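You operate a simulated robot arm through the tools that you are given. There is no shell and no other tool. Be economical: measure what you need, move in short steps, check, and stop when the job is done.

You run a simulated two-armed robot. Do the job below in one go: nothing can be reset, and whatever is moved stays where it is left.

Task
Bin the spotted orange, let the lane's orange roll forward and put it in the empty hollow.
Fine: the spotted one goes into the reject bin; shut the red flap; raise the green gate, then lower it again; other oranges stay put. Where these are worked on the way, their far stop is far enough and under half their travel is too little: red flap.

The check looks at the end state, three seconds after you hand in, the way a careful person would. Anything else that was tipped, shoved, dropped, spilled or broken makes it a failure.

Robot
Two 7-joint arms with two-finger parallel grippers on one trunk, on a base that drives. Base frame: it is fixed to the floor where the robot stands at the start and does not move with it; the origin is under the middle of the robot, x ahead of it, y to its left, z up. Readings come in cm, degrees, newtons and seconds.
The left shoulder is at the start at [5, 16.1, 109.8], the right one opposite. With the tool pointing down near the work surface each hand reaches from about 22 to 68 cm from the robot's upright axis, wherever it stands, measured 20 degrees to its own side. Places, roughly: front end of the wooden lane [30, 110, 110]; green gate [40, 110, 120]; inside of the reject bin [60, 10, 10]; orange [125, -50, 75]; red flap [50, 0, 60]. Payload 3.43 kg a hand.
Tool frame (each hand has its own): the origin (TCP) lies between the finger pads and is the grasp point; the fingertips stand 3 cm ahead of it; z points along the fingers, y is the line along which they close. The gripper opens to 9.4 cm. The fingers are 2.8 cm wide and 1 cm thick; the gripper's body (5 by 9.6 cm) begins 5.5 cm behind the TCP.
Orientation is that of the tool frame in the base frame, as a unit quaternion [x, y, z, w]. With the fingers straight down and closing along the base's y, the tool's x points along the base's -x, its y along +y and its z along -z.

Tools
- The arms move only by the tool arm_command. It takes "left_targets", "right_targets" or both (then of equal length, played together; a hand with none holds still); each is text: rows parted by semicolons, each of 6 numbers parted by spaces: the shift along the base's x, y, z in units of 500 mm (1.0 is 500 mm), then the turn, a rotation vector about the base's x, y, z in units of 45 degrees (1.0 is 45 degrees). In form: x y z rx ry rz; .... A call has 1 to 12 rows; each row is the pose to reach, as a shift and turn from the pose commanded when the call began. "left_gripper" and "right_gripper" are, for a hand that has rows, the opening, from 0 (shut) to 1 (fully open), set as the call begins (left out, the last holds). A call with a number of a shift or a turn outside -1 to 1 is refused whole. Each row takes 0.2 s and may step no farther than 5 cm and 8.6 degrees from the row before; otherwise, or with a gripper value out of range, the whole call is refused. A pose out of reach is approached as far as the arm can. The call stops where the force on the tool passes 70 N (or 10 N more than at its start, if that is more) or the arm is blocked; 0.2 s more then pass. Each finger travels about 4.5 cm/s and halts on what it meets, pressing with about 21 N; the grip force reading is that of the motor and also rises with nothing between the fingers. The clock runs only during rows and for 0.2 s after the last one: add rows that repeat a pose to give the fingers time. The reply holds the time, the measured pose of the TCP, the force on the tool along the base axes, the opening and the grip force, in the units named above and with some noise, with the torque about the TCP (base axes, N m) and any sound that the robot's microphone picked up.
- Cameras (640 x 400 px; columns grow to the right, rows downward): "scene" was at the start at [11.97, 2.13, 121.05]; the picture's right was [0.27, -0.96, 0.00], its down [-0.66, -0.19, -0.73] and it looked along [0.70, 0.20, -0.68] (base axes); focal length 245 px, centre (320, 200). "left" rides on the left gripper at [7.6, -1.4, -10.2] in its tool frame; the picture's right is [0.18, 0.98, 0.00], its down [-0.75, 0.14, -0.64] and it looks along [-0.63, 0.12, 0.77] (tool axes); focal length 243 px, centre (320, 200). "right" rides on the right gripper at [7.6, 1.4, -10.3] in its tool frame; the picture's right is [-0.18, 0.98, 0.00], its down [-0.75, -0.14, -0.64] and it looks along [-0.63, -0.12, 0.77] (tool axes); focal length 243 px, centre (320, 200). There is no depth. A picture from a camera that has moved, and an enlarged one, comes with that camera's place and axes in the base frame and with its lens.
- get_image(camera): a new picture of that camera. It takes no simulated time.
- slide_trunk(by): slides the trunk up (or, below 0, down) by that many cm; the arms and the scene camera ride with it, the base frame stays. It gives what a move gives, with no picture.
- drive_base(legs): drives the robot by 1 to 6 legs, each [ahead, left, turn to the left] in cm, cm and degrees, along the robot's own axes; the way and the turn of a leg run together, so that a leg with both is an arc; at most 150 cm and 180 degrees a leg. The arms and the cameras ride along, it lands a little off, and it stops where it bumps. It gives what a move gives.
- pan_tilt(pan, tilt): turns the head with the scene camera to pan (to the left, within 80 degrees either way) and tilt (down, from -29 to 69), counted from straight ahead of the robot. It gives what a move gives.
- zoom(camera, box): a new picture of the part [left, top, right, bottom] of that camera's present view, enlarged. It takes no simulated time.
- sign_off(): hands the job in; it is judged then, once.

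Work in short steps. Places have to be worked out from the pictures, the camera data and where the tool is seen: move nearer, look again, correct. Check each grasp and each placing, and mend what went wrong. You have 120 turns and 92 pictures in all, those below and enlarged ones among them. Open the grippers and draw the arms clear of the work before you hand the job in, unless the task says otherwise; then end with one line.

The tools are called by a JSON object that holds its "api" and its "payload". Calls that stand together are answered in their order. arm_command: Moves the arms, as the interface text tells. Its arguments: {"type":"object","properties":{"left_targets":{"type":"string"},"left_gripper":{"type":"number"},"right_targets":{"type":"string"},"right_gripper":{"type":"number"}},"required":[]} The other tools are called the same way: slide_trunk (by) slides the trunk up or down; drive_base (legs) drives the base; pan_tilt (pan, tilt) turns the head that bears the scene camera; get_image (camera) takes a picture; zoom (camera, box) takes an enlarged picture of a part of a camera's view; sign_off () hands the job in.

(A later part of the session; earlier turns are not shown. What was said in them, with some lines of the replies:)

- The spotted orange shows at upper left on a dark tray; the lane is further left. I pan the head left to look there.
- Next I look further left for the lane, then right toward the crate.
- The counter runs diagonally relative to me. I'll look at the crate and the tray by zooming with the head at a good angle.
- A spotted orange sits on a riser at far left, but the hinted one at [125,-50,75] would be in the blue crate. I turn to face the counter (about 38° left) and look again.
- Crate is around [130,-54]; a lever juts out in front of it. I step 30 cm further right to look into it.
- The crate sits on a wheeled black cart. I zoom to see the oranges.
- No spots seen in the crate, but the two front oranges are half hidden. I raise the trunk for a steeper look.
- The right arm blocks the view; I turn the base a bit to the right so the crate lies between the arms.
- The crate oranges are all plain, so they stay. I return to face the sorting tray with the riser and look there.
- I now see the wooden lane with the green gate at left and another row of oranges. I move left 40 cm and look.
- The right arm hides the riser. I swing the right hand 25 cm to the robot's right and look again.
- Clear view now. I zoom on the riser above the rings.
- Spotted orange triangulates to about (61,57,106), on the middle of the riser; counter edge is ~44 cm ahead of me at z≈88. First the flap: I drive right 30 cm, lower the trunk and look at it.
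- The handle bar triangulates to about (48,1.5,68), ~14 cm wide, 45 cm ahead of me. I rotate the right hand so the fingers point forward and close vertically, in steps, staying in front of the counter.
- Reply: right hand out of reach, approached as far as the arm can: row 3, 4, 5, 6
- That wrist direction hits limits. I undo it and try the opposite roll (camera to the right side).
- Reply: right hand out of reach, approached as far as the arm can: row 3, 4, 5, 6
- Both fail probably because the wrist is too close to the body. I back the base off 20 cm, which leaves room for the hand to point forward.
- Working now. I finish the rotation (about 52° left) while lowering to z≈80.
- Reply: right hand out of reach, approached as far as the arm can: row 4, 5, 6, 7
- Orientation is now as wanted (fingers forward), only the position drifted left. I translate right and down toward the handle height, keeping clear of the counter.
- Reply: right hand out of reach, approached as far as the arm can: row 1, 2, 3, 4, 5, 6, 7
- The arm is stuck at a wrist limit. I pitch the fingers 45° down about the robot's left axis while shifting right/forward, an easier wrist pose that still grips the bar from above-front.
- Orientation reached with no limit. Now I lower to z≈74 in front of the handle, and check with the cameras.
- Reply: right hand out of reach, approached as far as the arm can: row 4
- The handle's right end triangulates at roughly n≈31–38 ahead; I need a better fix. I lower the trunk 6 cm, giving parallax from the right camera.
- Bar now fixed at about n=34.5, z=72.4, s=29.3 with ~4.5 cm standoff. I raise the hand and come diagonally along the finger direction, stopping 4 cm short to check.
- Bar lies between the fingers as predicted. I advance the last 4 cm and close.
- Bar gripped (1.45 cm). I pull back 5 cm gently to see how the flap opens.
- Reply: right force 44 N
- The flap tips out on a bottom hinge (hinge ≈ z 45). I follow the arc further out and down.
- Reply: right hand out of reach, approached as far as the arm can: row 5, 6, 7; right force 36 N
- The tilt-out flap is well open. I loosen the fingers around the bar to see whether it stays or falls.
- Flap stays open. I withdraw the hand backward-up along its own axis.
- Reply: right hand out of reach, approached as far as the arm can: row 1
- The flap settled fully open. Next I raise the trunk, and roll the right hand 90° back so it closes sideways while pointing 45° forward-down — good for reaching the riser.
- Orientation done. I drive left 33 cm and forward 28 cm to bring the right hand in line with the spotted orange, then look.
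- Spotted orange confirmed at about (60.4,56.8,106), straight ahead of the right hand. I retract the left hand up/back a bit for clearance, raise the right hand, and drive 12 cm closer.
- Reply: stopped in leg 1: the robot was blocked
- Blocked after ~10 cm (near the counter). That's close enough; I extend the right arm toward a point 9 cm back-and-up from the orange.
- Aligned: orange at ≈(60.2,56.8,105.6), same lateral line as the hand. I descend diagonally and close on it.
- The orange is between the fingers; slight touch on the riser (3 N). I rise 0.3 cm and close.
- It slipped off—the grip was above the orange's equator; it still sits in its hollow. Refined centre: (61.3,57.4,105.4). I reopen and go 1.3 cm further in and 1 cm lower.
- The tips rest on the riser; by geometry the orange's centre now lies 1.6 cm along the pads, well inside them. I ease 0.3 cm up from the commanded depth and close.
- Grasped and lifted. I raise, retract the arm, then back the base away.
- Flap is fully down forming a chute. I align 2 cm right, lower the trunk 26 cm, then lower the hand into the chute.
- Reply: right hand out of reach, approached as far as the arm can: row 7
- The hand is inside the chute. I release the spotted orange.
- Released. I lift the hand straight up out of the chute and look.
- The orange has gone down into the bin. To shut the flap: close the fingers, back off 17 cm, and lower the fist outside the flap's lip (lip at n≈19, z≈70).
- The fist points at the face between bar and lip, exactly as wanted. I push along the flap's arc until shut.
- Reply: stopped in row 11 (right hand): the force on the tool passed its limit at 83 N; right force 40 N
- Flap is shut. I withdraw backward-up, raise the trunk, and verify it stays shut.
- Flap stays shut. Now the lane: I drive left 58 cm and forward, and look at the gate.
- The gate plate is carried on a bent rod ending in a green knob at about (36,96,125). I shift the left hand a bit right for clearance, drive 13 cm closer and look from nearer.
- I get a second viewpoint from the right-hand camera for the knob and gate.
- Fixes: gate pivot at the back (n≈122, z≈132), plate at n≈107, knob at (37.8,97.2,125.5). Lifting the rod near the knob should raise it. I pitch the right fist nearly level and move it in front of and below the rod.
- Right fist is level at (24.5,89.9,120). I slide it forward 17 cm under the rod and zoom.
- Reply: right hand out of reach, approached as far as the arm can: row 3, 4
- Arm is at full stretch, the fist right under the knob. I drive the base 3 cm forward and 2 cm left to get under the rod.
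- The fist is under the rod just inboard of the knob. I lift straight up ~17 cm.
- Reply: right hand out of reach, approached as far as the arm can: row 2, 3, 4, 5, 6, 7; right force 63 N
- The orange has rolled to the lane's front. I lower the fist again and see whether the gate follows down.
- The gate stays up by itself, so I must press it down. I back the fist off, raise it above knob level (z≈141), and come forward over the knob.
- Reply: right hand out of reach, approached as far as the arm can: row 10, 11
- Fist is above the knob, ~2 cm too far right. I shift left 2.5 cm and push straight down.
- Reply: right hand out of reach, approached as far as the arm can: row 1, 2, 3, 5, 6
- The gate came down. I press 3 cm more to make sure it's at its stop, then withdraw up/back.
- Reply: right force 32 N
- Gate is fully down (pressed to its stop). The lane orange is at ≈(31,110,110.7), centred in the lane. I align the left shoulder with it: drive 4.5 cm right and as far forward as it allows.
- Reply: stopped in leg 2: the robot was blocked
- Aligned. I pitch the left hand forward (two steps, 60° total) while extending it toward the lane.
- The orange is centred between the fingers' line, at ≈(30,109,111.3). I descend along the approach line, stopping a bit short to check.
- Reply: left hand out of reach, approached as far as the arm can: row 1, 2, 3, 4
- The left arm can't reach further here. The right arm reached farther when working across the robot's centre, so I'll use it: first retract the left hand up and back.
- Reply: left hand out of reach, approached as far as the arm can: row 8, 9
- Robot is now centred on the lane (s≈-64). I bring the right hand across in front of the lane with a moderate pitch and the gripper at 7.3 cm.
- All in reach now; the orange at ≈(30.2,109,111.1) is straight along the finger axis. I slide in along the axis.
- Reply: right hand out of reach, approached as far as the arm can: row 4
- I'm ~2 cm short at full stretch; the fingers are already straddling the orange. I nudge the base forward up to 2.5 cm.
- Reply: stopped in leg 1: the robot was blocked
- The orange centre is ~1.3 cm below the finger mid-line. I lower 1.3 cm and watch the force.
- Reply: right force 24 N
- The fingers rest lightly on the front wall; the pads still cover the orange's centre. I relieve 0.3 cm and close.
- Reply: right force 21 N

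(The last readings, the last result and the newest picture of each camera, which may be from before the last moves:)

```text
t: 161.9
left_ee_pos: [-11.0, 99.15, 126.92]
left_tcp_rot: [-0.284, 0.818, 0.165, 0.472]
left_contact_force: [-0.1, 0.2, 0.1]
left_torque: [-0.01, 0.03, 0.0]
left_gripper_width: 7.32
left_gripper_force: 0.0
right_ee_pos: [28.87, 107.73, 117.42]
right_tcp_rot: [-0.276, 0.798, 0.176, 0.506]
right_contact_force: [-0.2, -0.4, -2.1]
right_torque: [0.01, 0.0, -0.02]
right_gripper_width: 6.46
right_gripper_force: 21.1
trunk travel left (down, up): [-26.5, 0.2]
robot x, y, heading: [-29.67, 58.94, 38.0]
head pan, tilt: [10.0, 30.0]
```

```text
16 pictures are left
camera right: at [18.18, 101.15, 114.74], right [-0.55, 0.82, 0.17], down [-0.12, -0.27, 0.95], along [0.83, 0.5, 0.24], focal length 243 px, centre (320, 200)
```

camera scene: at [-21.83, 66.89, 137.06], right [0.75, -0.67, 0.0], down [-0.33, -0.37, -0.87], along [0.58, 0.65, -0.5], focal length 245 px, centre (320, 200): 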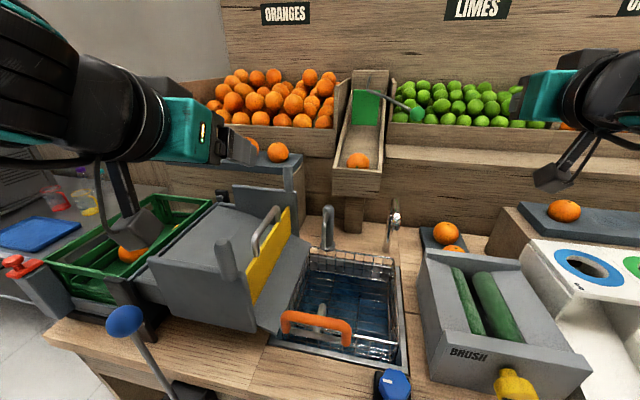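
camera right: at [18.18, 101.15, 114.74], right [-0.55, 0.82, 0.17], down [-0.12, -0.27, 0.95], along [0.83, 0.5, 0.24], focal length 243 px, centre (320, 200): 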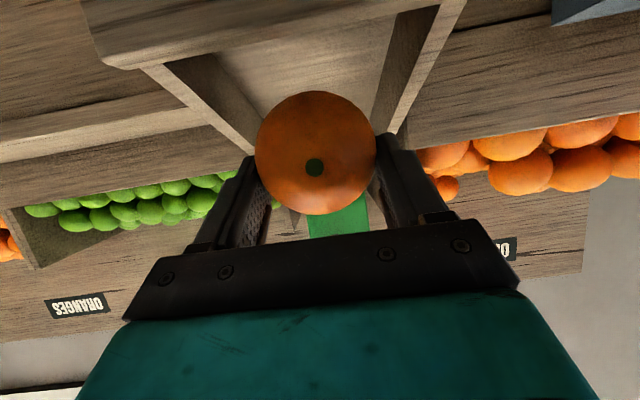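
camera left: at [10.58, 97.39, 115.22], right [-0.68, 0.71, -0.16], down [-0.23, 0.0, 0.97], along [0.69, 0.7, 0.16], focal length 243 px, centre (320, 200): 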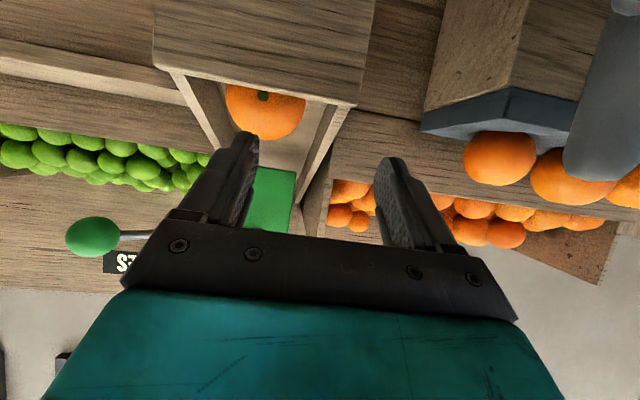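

Orange held and lifted. I raise, pull back, then move right, keeping away from the gate knob.

{"api": "arm_command", "payload": {"right_targets": "0 0 0.06 0 0 0; -0.06 -0.05 0.08 0 0 0; -0.12 -0.1 0.08 0 0 0; -0.18 -0.15 0.08 0 0 0; -0.24 -0.2 0.08 0 0 0; -0.26 -0.28 0.08 0 0 0; -0.26 -0.36 0.08 0 0 0; -0.25 -0.44 0.08 0 0 0; -0.24 -0.52 0.08 0 0 0; -0.22 -0.6 0.08 0 0 0"}}

{"api": "drive_base", "payload": {"legs": [[-14, 0, 0], [0, -42, 0]]}}

{"api": "pan_tilt", "payload": {"pan": -5, "tilt": 38}}

{"api": "get_image", "payload": {"camera": "scene"}}

```text
t: 164.1
left_ee_pos: [-10.97, 98.85, 126.97]
left_tcp_rot: [-0.283, 0.819, 0.166, 0.471]
left_contact_force: [0.1, 0.0, 0.8]
left_torque: [-0.04, -0.01, 0.0]
left_gripper_width: 7.35
left_gripper_force: 0.1
right_ee_pos: [18.34, 77.56, 121.44]
right_tcp_rot: [-0.275, 0.798, 0.177, 0.507]
right_contact_force: [0.4, -0.7, -1.4]
right_torque: [-0.01, 0.0, 0.01]
right_gripper_width: 6.45
right_gripper_force: 20.9
trunk travel left (down, up): [-26.5, 0.2]
robot x, y, heading: [-30.06, 58.51, 38.1]
head pan, tilt: [10.0, 30.0]
```

```text
t: 169.2
left_ee_pos: [3.7, 57.55, 126.9]
left_tcp_rot: [-0.284, 0.818, 0.165, 0.472]
left_contact_force: [0.3, -0.1, 0.5]
left_torque: [-0.01, 0.03, 0.03]
left_gripper_width: 7.35
left_gripper_force: 0.1
right_ee_pos: [32.94, 36.32, 121.45]
right_tcp_rot: [-0.277, 0.797, 0.178, 0.506]
right_contact_force: [-0.1, 0.7, -1.9]
right_torque: [-0.03, 0.0, -0.02]
right_gripper_width: 6.4
right_gripper_force: 21.2
trunk travel left (down, up): [-26.5, 0.2]
robot x, y, heading: [-15.18, 17.32, 38.5]
head pan, tilt: [10.0, 30.0]
```

```text
t: 170.0
left_ee_pos: [3.74, 57.48, 126.92]
left_tcp_rot: [-0.285, 0.818, 0.166, 0.472]
left_contact_force: [0.2, 0.1, -0.4]
left_torque: [0.03, -0.02, 0.03]
left_gripper_width: 7.35
left_gripper_force: 0.0
right_ee_pos: [32.93, 36.23, 121.26]
right_tcp_rot: [-0.276, 0.797, 0.177, 0.507]
right_contact_force: [0.7, -0.1, -1.9]
right_torque: [-0.03, 0.0, -0.04]
right_gripper_width: 6.42
right_gripper_force: 20.7
trunk travel left (down, up): [-26.5, 0.2]
robot x, y, heading: [-15.15, 17.14, 38.4]
head pan, tilt: [-5.0, 38.0]
```

```text
15 pictures are left
camera scene: at [-4.72, 24.29, 135.82], right [0.55, -0.83, 0.0], down [-0.51, -0.34, -0.79], along [0.66, 0.43, -0.62], focal length 245 px, centre (320, 200)
```

scene: 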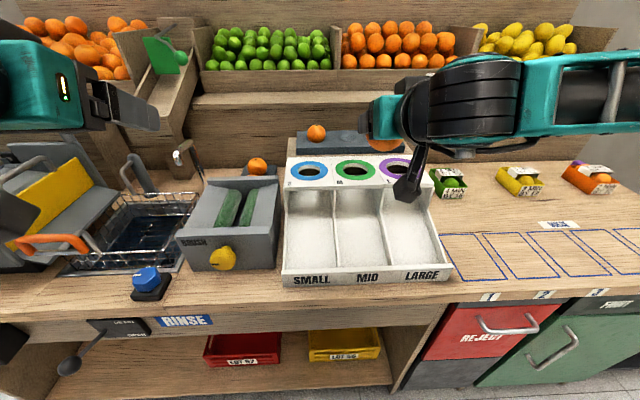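

Orange held. I pitch the right hand down to 45°, then drive 11.5 cm forward toward the riser.

{"api": "arm_command", "payload": {"right_targets": "0 0 0 -0.092 0.116 0; 0 0 0 -0.185 0.232 0; 0.01 -0.012 0 -0.277 0.348 0"}}

{"api": "drive_base", "payload": {"legs": [[11.5, 0, 0]]}}

```text
t: 170.8
left_ee_pos: [3.72, 57.51, 126.88]
left_tcp_rot: [-0.284, 0.818, 0.166, 0.472]
left_contact_force: [0.3, 0.0, 0.8]
left_torque: [-0.01, 0.05, -0.02]
left_gripper_width: 7.33
left_gripper_force: 0.1
right_ee_pos: [33.44, 35.67, 121.34]
right_tcp_rot: [-0.303, 0.874, 0.126, 0.36]
right_contact_force: [0.6, -0.4, -1.7]
right_torque: [0.0, -0.07, 0.0]
right_gripper_width: 6.41
right_gripper_force: 20.9
trunk travel left (down, up): [-26.5, 0.2]
robot x, y, heading: [-15.08, 17.2, 38.3]
head pan, tilt: [-5.0, 38.0]
```

```text
t: 172.0
left_ee_pos: [12.58, 64.56, 126.86]
left_tcp_rot: [-0.284, 0.818, 0.165, 0.471]
left_contact_force: [0.8, 0.2, -0.1]
left_torque: [0.0, 0.02, 0.04]
left_gripper_width: 7.32
left_gripper_force: 0.0
right_ee_pos: [42.41, 42.73, 121.3]
right_tcp_rot: [-0.303, 0.874, 0.126, 0.359]
right_contact_force: [-0.5, 0.6, -1.3]
right_torque: [0.04, -0.01, -0.01]
right_gripper_width: 6.4
right_gripper_force: 21.4
trunk travel left (down, up): [-26.5, 0.2]
robot x, y, heading: [-6.25, 24.16, 38.1]
head pan, tilt: [-5.0, 38.0]
```

I extend to directly above the empty hollow (z≈116) and check by camera.

{"api": "arm_command", "payload": {"right_targets": "0.062 0.048 0 0 0 0; 0.124 0.097 0 0 0 0; 0.186 0.145 0 0 0 0; 0.248 0.193 -0.03 0 0 0; 0.31 0.242 -0.07 0 0 0; 0.372 0.29 -0.1 0 0 0"}}

{"api": "get_image", "payload": {"camera": "right"}}

{"api": "zoom", "payload": {"camera": "scene", "box": [270, 80, 450, 220]}}

```text
t: 173.4
left_ee_pos: [12.57, 64.7, 126.9]
left_tcp_rot: [-0.284, 0.819, 0.165, 0.471]
left_contact_force: [-0.2, 0.3, 0.0]
left_torque: [-0.03, 0.01, 0.0]
left_gripper_width: 7.31
left_gripper_force: 0.1
right_ee_pos: [61.12, 57.46, 116.16]
right_tcp_rot: [-0.304, 0.873, 0.125, 0.36]
right_contact_force: [-0.3, 0.8, -1.2]
right_torque: [0.0, -0.01, 0.03]
right_gripper_width: 6.41
right_gripper_force: 21.2
trunk travel left (down, up): [-26.5, 0.2]
robot x, y, heading: [-6.25, 23.93, 38.4]
head pan, tilt: [-5.0, 38.0]
```

```text
14 pictures are left
camera right: at [50.27, 50.79, 117.94], right [-0.51, 0.85, 0.13], down [0.15, -0.06, 0.99], along [0.85, 0.52, -0.1], focal length 243 px, centre (320, 200)
```

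right: 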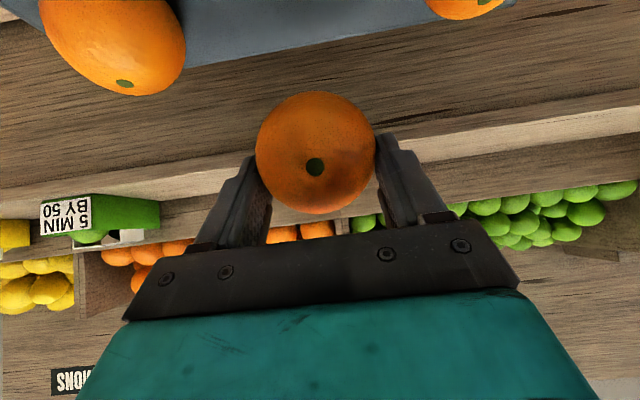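

```text
2.86 times, centred on (360, 150) of scene
camera zoom: at [4.23, 31.44, 135.81], right [0.55, -0.84, 0.0], down [-0.51, -0.34, -0.79], along [0.66, 0.43, -0.62], focal length 701 px, centre (206, 343)
```

zoom: 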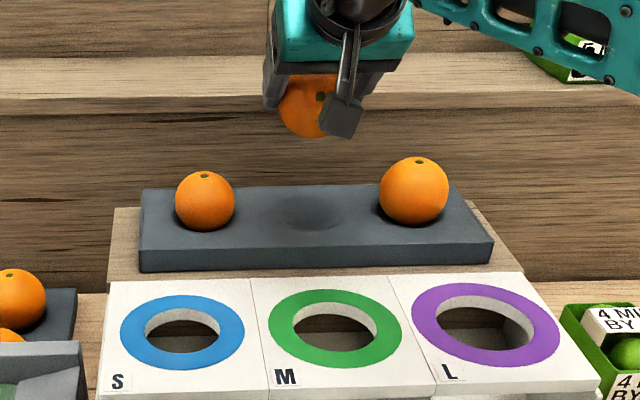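

The dish is visible below, with the orange within ~0.5 cm of it. I shift 0.4 cm right and lower about 8 cm.

{"api": "arm_command", "payload": {"right_targets": "0.002 -0.009 -0.04 0 0 0; 0.002 -0.009 -0.08 0 0 0; 0.002 -0.009 -0.12 0 0 0; 0.002 -0.009 -0.145 0 0 0; 0.002 -0.009 -0.162 0 0 0"}}

{"api": "get_image", "payload": {"camera": "right"}}

{"api": "zoom", "payload": {"camera": "scene", "box": [270, 80, 450, 220]}}

```text
t: 174.6
left_ee_pos: [12.58, 64.61, 126.87]
left_tcp_rot: [-0.284, 0.818, 0.165, 0.472]
left_contact_force: [-0.4, -0.4, 0.3]
left_torque: [-0.02, 0.0, 0.04]
left_gripper_width: 7.32
left_gripper_force: 0.0
right_ee_pos: [61.09, 56.81, 108.23]
right_tcp_rot: [-0.303, 0.873, 0.126, 0.361]
right_contact_force: [-0.7, 0.9, -1.1]
right_torque: [0.0, 0.01, -0.01]
right_gripper_width: 6.39
right_gripper_force: 20.7
trunk travel left (down, up): [-26.5, 0.2]
robot x, y, heading: [-6.26, 24.41, 38.2]
head pan, tilt: [-5.0, 38.0]
```

```text
12 pictures are left
camera right: at [50.33, 50.15, 110.0], right [-0.51, 0.85, 0.13], down [0.15, -0.06, 0.99], along [0.85, 0.52, -0.1], focal length 243 px, centre (320, 200)
```

right: 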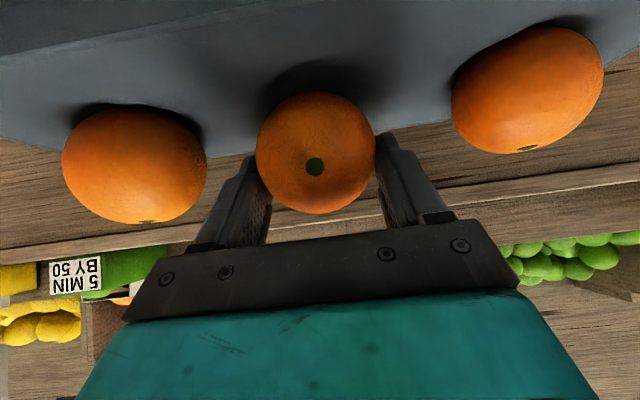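

```text
2.86 times, centred on (360, 150) of scene
camera zoom: at [4.22, 31.35, 135.82], right [0.55, -0.84, 0.0], down [-0.51, -0.34, -0.79], along [0.66, 0.43, -0.62], focal length 701 px, centre (206, 343)
```

zoom: 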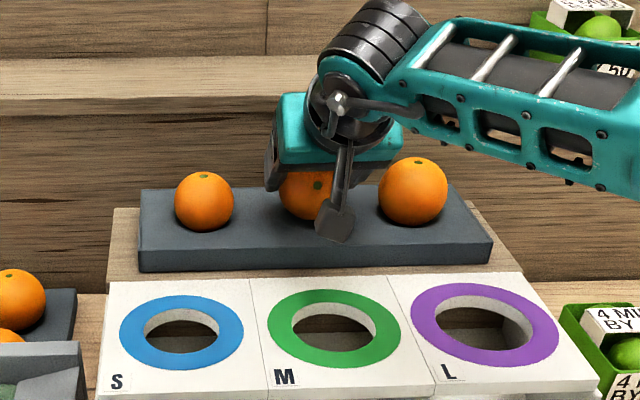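

Still no contact; I lower in small steps up to 0.9 cm to seat it.

{"api": "arm_command", "payload": {"right_targets": "0 0 -0.006 0 0 0; 0 0 -0.012 0 0 0; 0 0 -0.014 0 0 0"}}

```text
t: 175.4
left_ee_pos: [12.43, 64.52, 127.08]
left_tcp_rot: [-0.285, 0.817, 0.167, 0.473]
left_contact_force: [-0.3, -0.3, -0.1]
left_torque: [0.02, -0.02, 0.02]
left_gripper_width: 7.35
left_gripper_force: 0.0
right_ee_pos: [61.04, 56.67, 107.91]
right_tcp_rot: [-0.303, 0.872, 0.128, 0.363]
right_contact_force: [-2.5, -2.3, 9.4]
right_torque: [0.03, -0.12, -0.01]
right_gripper_width: 6.4
right_gripper_force: 21.3
trunk travel left (down, up): [-26.5, 0.2]
robot x, y, heading: [-6.38, 24.42, 38.4]
head pan, tilt: [-5.0, 38.0]
```

Contact at 9 N: seated. I open to 7.4 cm, then retreat back-up.

{"api": "arm_command", "payload": {"right_targets": "0 0 0.004 0 0 0; 0 0 0.004 0 0 0; 0 0 0.004 0 0 0", "right_gripper": 0.8}}

{"api": "get_image", "payload": {"camera": "right"}}

```text
t: 176.2
left_ee_pos: [12.52, 64.62, 127.02]
left_tcp_rot: [-0.284, 0.818, 0.165, 0.472]
left_contact_force: [-0.2, 0.1, 0.0]
left_torque: [0.0, 0.06, -0.01]
left_gripper_width: 7.34
left_gripper_force: 0.1
right_ee_pos: [61.03, 56.72, 107.71]
right_tcp_rot: [-0.303, 0.873, 0.126, 0.36]
right_contact_force: [0.3, -0.2, 0.5]
right_torque: [0.0, 0.01, 0.0]
right_gripper_width: 7.51
right_gripper_force: 0.1
trunk travel left (down, up): [-26.5, 0.2]
robot x, y, heading: [-6.4, 24.24, 38.3]
head pan, tilt: [-5.0, 38.0]
```

```text
10 pictures are left
camera right: at [50.21, 50.07, 109.51], right [-0.51, 0.85, 0.13], down [0.15, -0.06, 0.99], along [0.85, 0.52, -0.1], focal length 243 px, centre (320, 200)
```

right: 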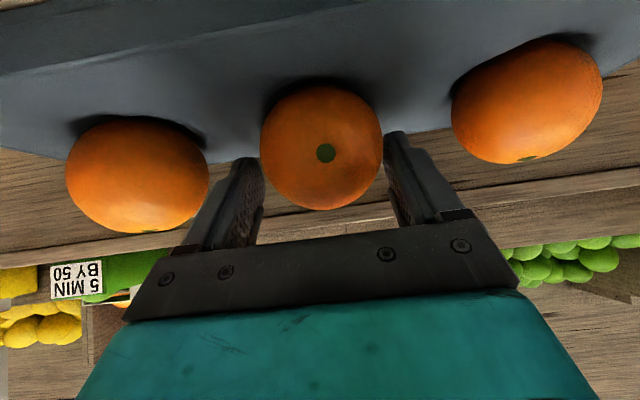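

It sits in the hollow. I retreat along the tool axis and pull the arm clear.

{"api": "arm_command", "payload": {"right_targets": "-0.028 -0.022 0.036 0 0 0; -0.055 -0.044 0.071 0 0 0; -0.083 -0.067 0.107 0 0 0; -0.11 -0.089 0.142 0 0 0; -0.15 -0.12 0.2 0 0 0; -0.21 -0.17 0.25 0 0 0; -0.27 -0.22 0.27 0 0 0; -0.33 -0.27 0.27 0 0 0; -0.39 -0.32 0.27 0 0 0; -0.45 -0.37 0.27 0 0 0"}}

{"api": "drive_base", "payload": {"legs": [[-25, 0, 0]]}}

{"api": "get_image", "payload": {"camera": "scene"}}

```text
t: 178.4
left_ee_pos: [12.53, 64.56, 126.94]
left_tcp_rot: [-0.285, 0.818, 0.166, 0.471]
left_contact_force: [-0.1, -0.5, -0.3]
left_torque: [0.0, -0.03, 0.0]
left_gripper_width: 7.32
left_gripper_force: 0.1
right_ee_pos: [38.55, 38.31, 121.16]
right_tcp_rot: [-0.301, 0.873, 0.125, 0.362]
right_contact_force: [-0.2, -1.0, -0.3]
right_torque: [-0.02, 0.01, 0.02]
right_gripper_width: 7.54
right_gripper_force: 0.0
trunk travel left (down, up): [-26.5, 0.2]
robot x, y, heading: [-6.21, 23.82, 38.6]
head pan, tilt: [-5.0, 38.0]
```

```text
t: 180.2
left_ee_pos: [-6.96, 49.04, 126.94]
left_tcp_rot: [-0.285, 0.818, 0.166, 0.471]
left_contact_force: [-0.1, -0.5, -0.1]
left_torque: [-0.02, -0.02, 0.02]
left_gripper_width: 7.32
left_gripper_force: 0.1
right_ee_pos: [18.84, 22.94, 121.12]
right_tcp_rot: [-0.303, 0.873, 0.126, 0.36]
right_contact_force: [-0.8, -0.6, -0.8]
right_torque: [0.02, 0.0, 0.03]
right_gripper_width: 7.52
right_gripper_force: 0.1
trunk travel left (down, up): [-26.5, 0.2]
robot x, y, heading: [-25.59, 8.91, 38.4]
head pan, tilt: [-5.0, 38.0]
```

```text
9 pictures are left
camera scene: at [-15.42, 15.82, 135.83], right [0.55, -0.84, 0.0], down [-0.51, -0.34, -0.79], along [0.66, 0.43, -0.62], focal length 245 px, centre (320, 200)
```

scene: 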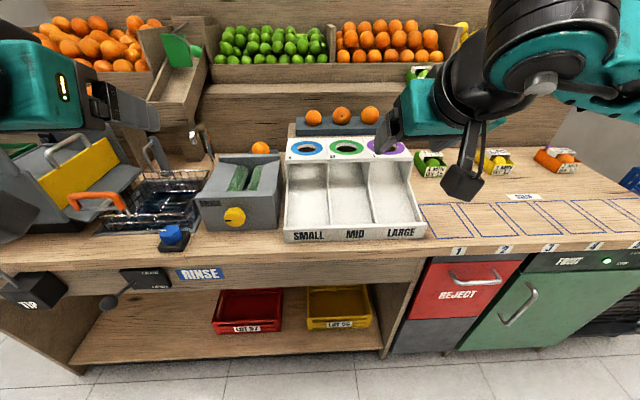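

Three plain oranges on the riser. A final zoom on the flap and the gate.

{"api": "zoom", "payload": {"camera": "scene", "box": [380, 230, 560, 360]}}

{"api": "zoom", "payload": {"camera": "scene", "box": [130, 10, 400, 170]}}

{"api": "arm_command", "payload": {"left_targets": "0 0 0 0 0 0; 0 0 0 0 0 0", "right_targets": "0 0 0 0 0 0; 0 0 0 0 0 0", "left_gripper": 1, "right_gripper": 1}}

```text
3.08 times, centred on (470, 295) of scene
camera zoom: at [-15.42, 15.82, 135.83], right [0.55, -0.84, 0.0], down [-0.51, -0.34, -0.79], along [0.66, 0.43, -0.62], focal length 755 px, centre (-142, -92)
```

zoom: 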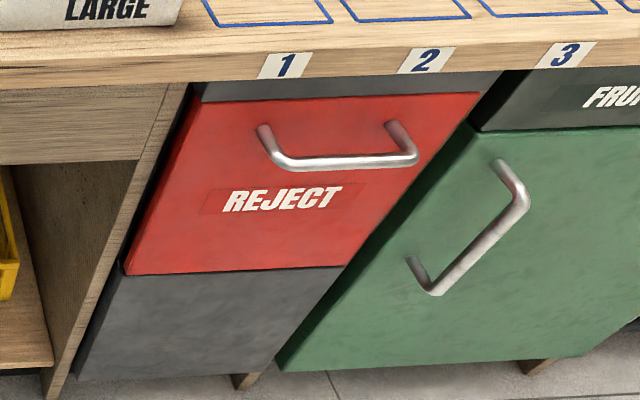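

```text
2.37 times, centred on (265, 90) of scene
camera zoom: at [-15.42, 15.82, 135.83], right [0.55, -0.84, 0.0], down [-0.51, -0.34, -0.79], along [0.66, 0.43, -0.62], focal length 582 px, centre (450, 461)
```

zoom: 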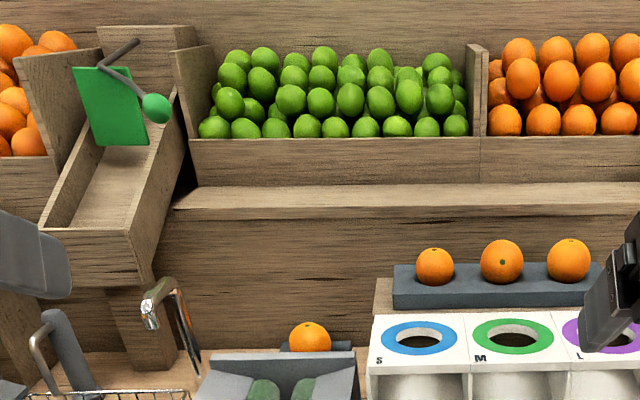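

```text
t: 180.8
left_ee_pos: [-7.06, 49.08, 127.0]
left_tcp_rot: [-0.285, 0.818, 0.166, 0.471]
left_contact_force: [0.0, -0.6, -0.2]
left_torque: [0.03, -0.03, -0.02]
left_gripper_width: 9.39
left_gripper_force: 0.0
right_ee_pos: [19.04, 22.76, 121.19]
right_tcp_rot: [-0.302, 0.873, 0.126, 0.362]
right_contact_force: [0.2, -0.5, -0.8]
right_torque: [-0.05, -0.02, 0.0]
right_gripper_width: 9.39
right_gripper_force: 0.0
trunk travel left (down, up): [-26.5, 0.2]
robot x, y, heading: [-26.03, 8.83, 38.7]
head pan, tilt: [-5.0, 38.0]
```

Flap shut, gate down, hollow refilled, arms clear, grippers open. I hand in.

{"api": "sign_off", "payload": {}}

```text
The job is handed in.
```

I dropped the spotted orange into the reject bin, shut the red flap, raised and lowered the green gate, and put the lane's orange in the empty hollow; the one thing I couldn't confirm by eye is the spotted orange inside the bin, because it was dark in there.
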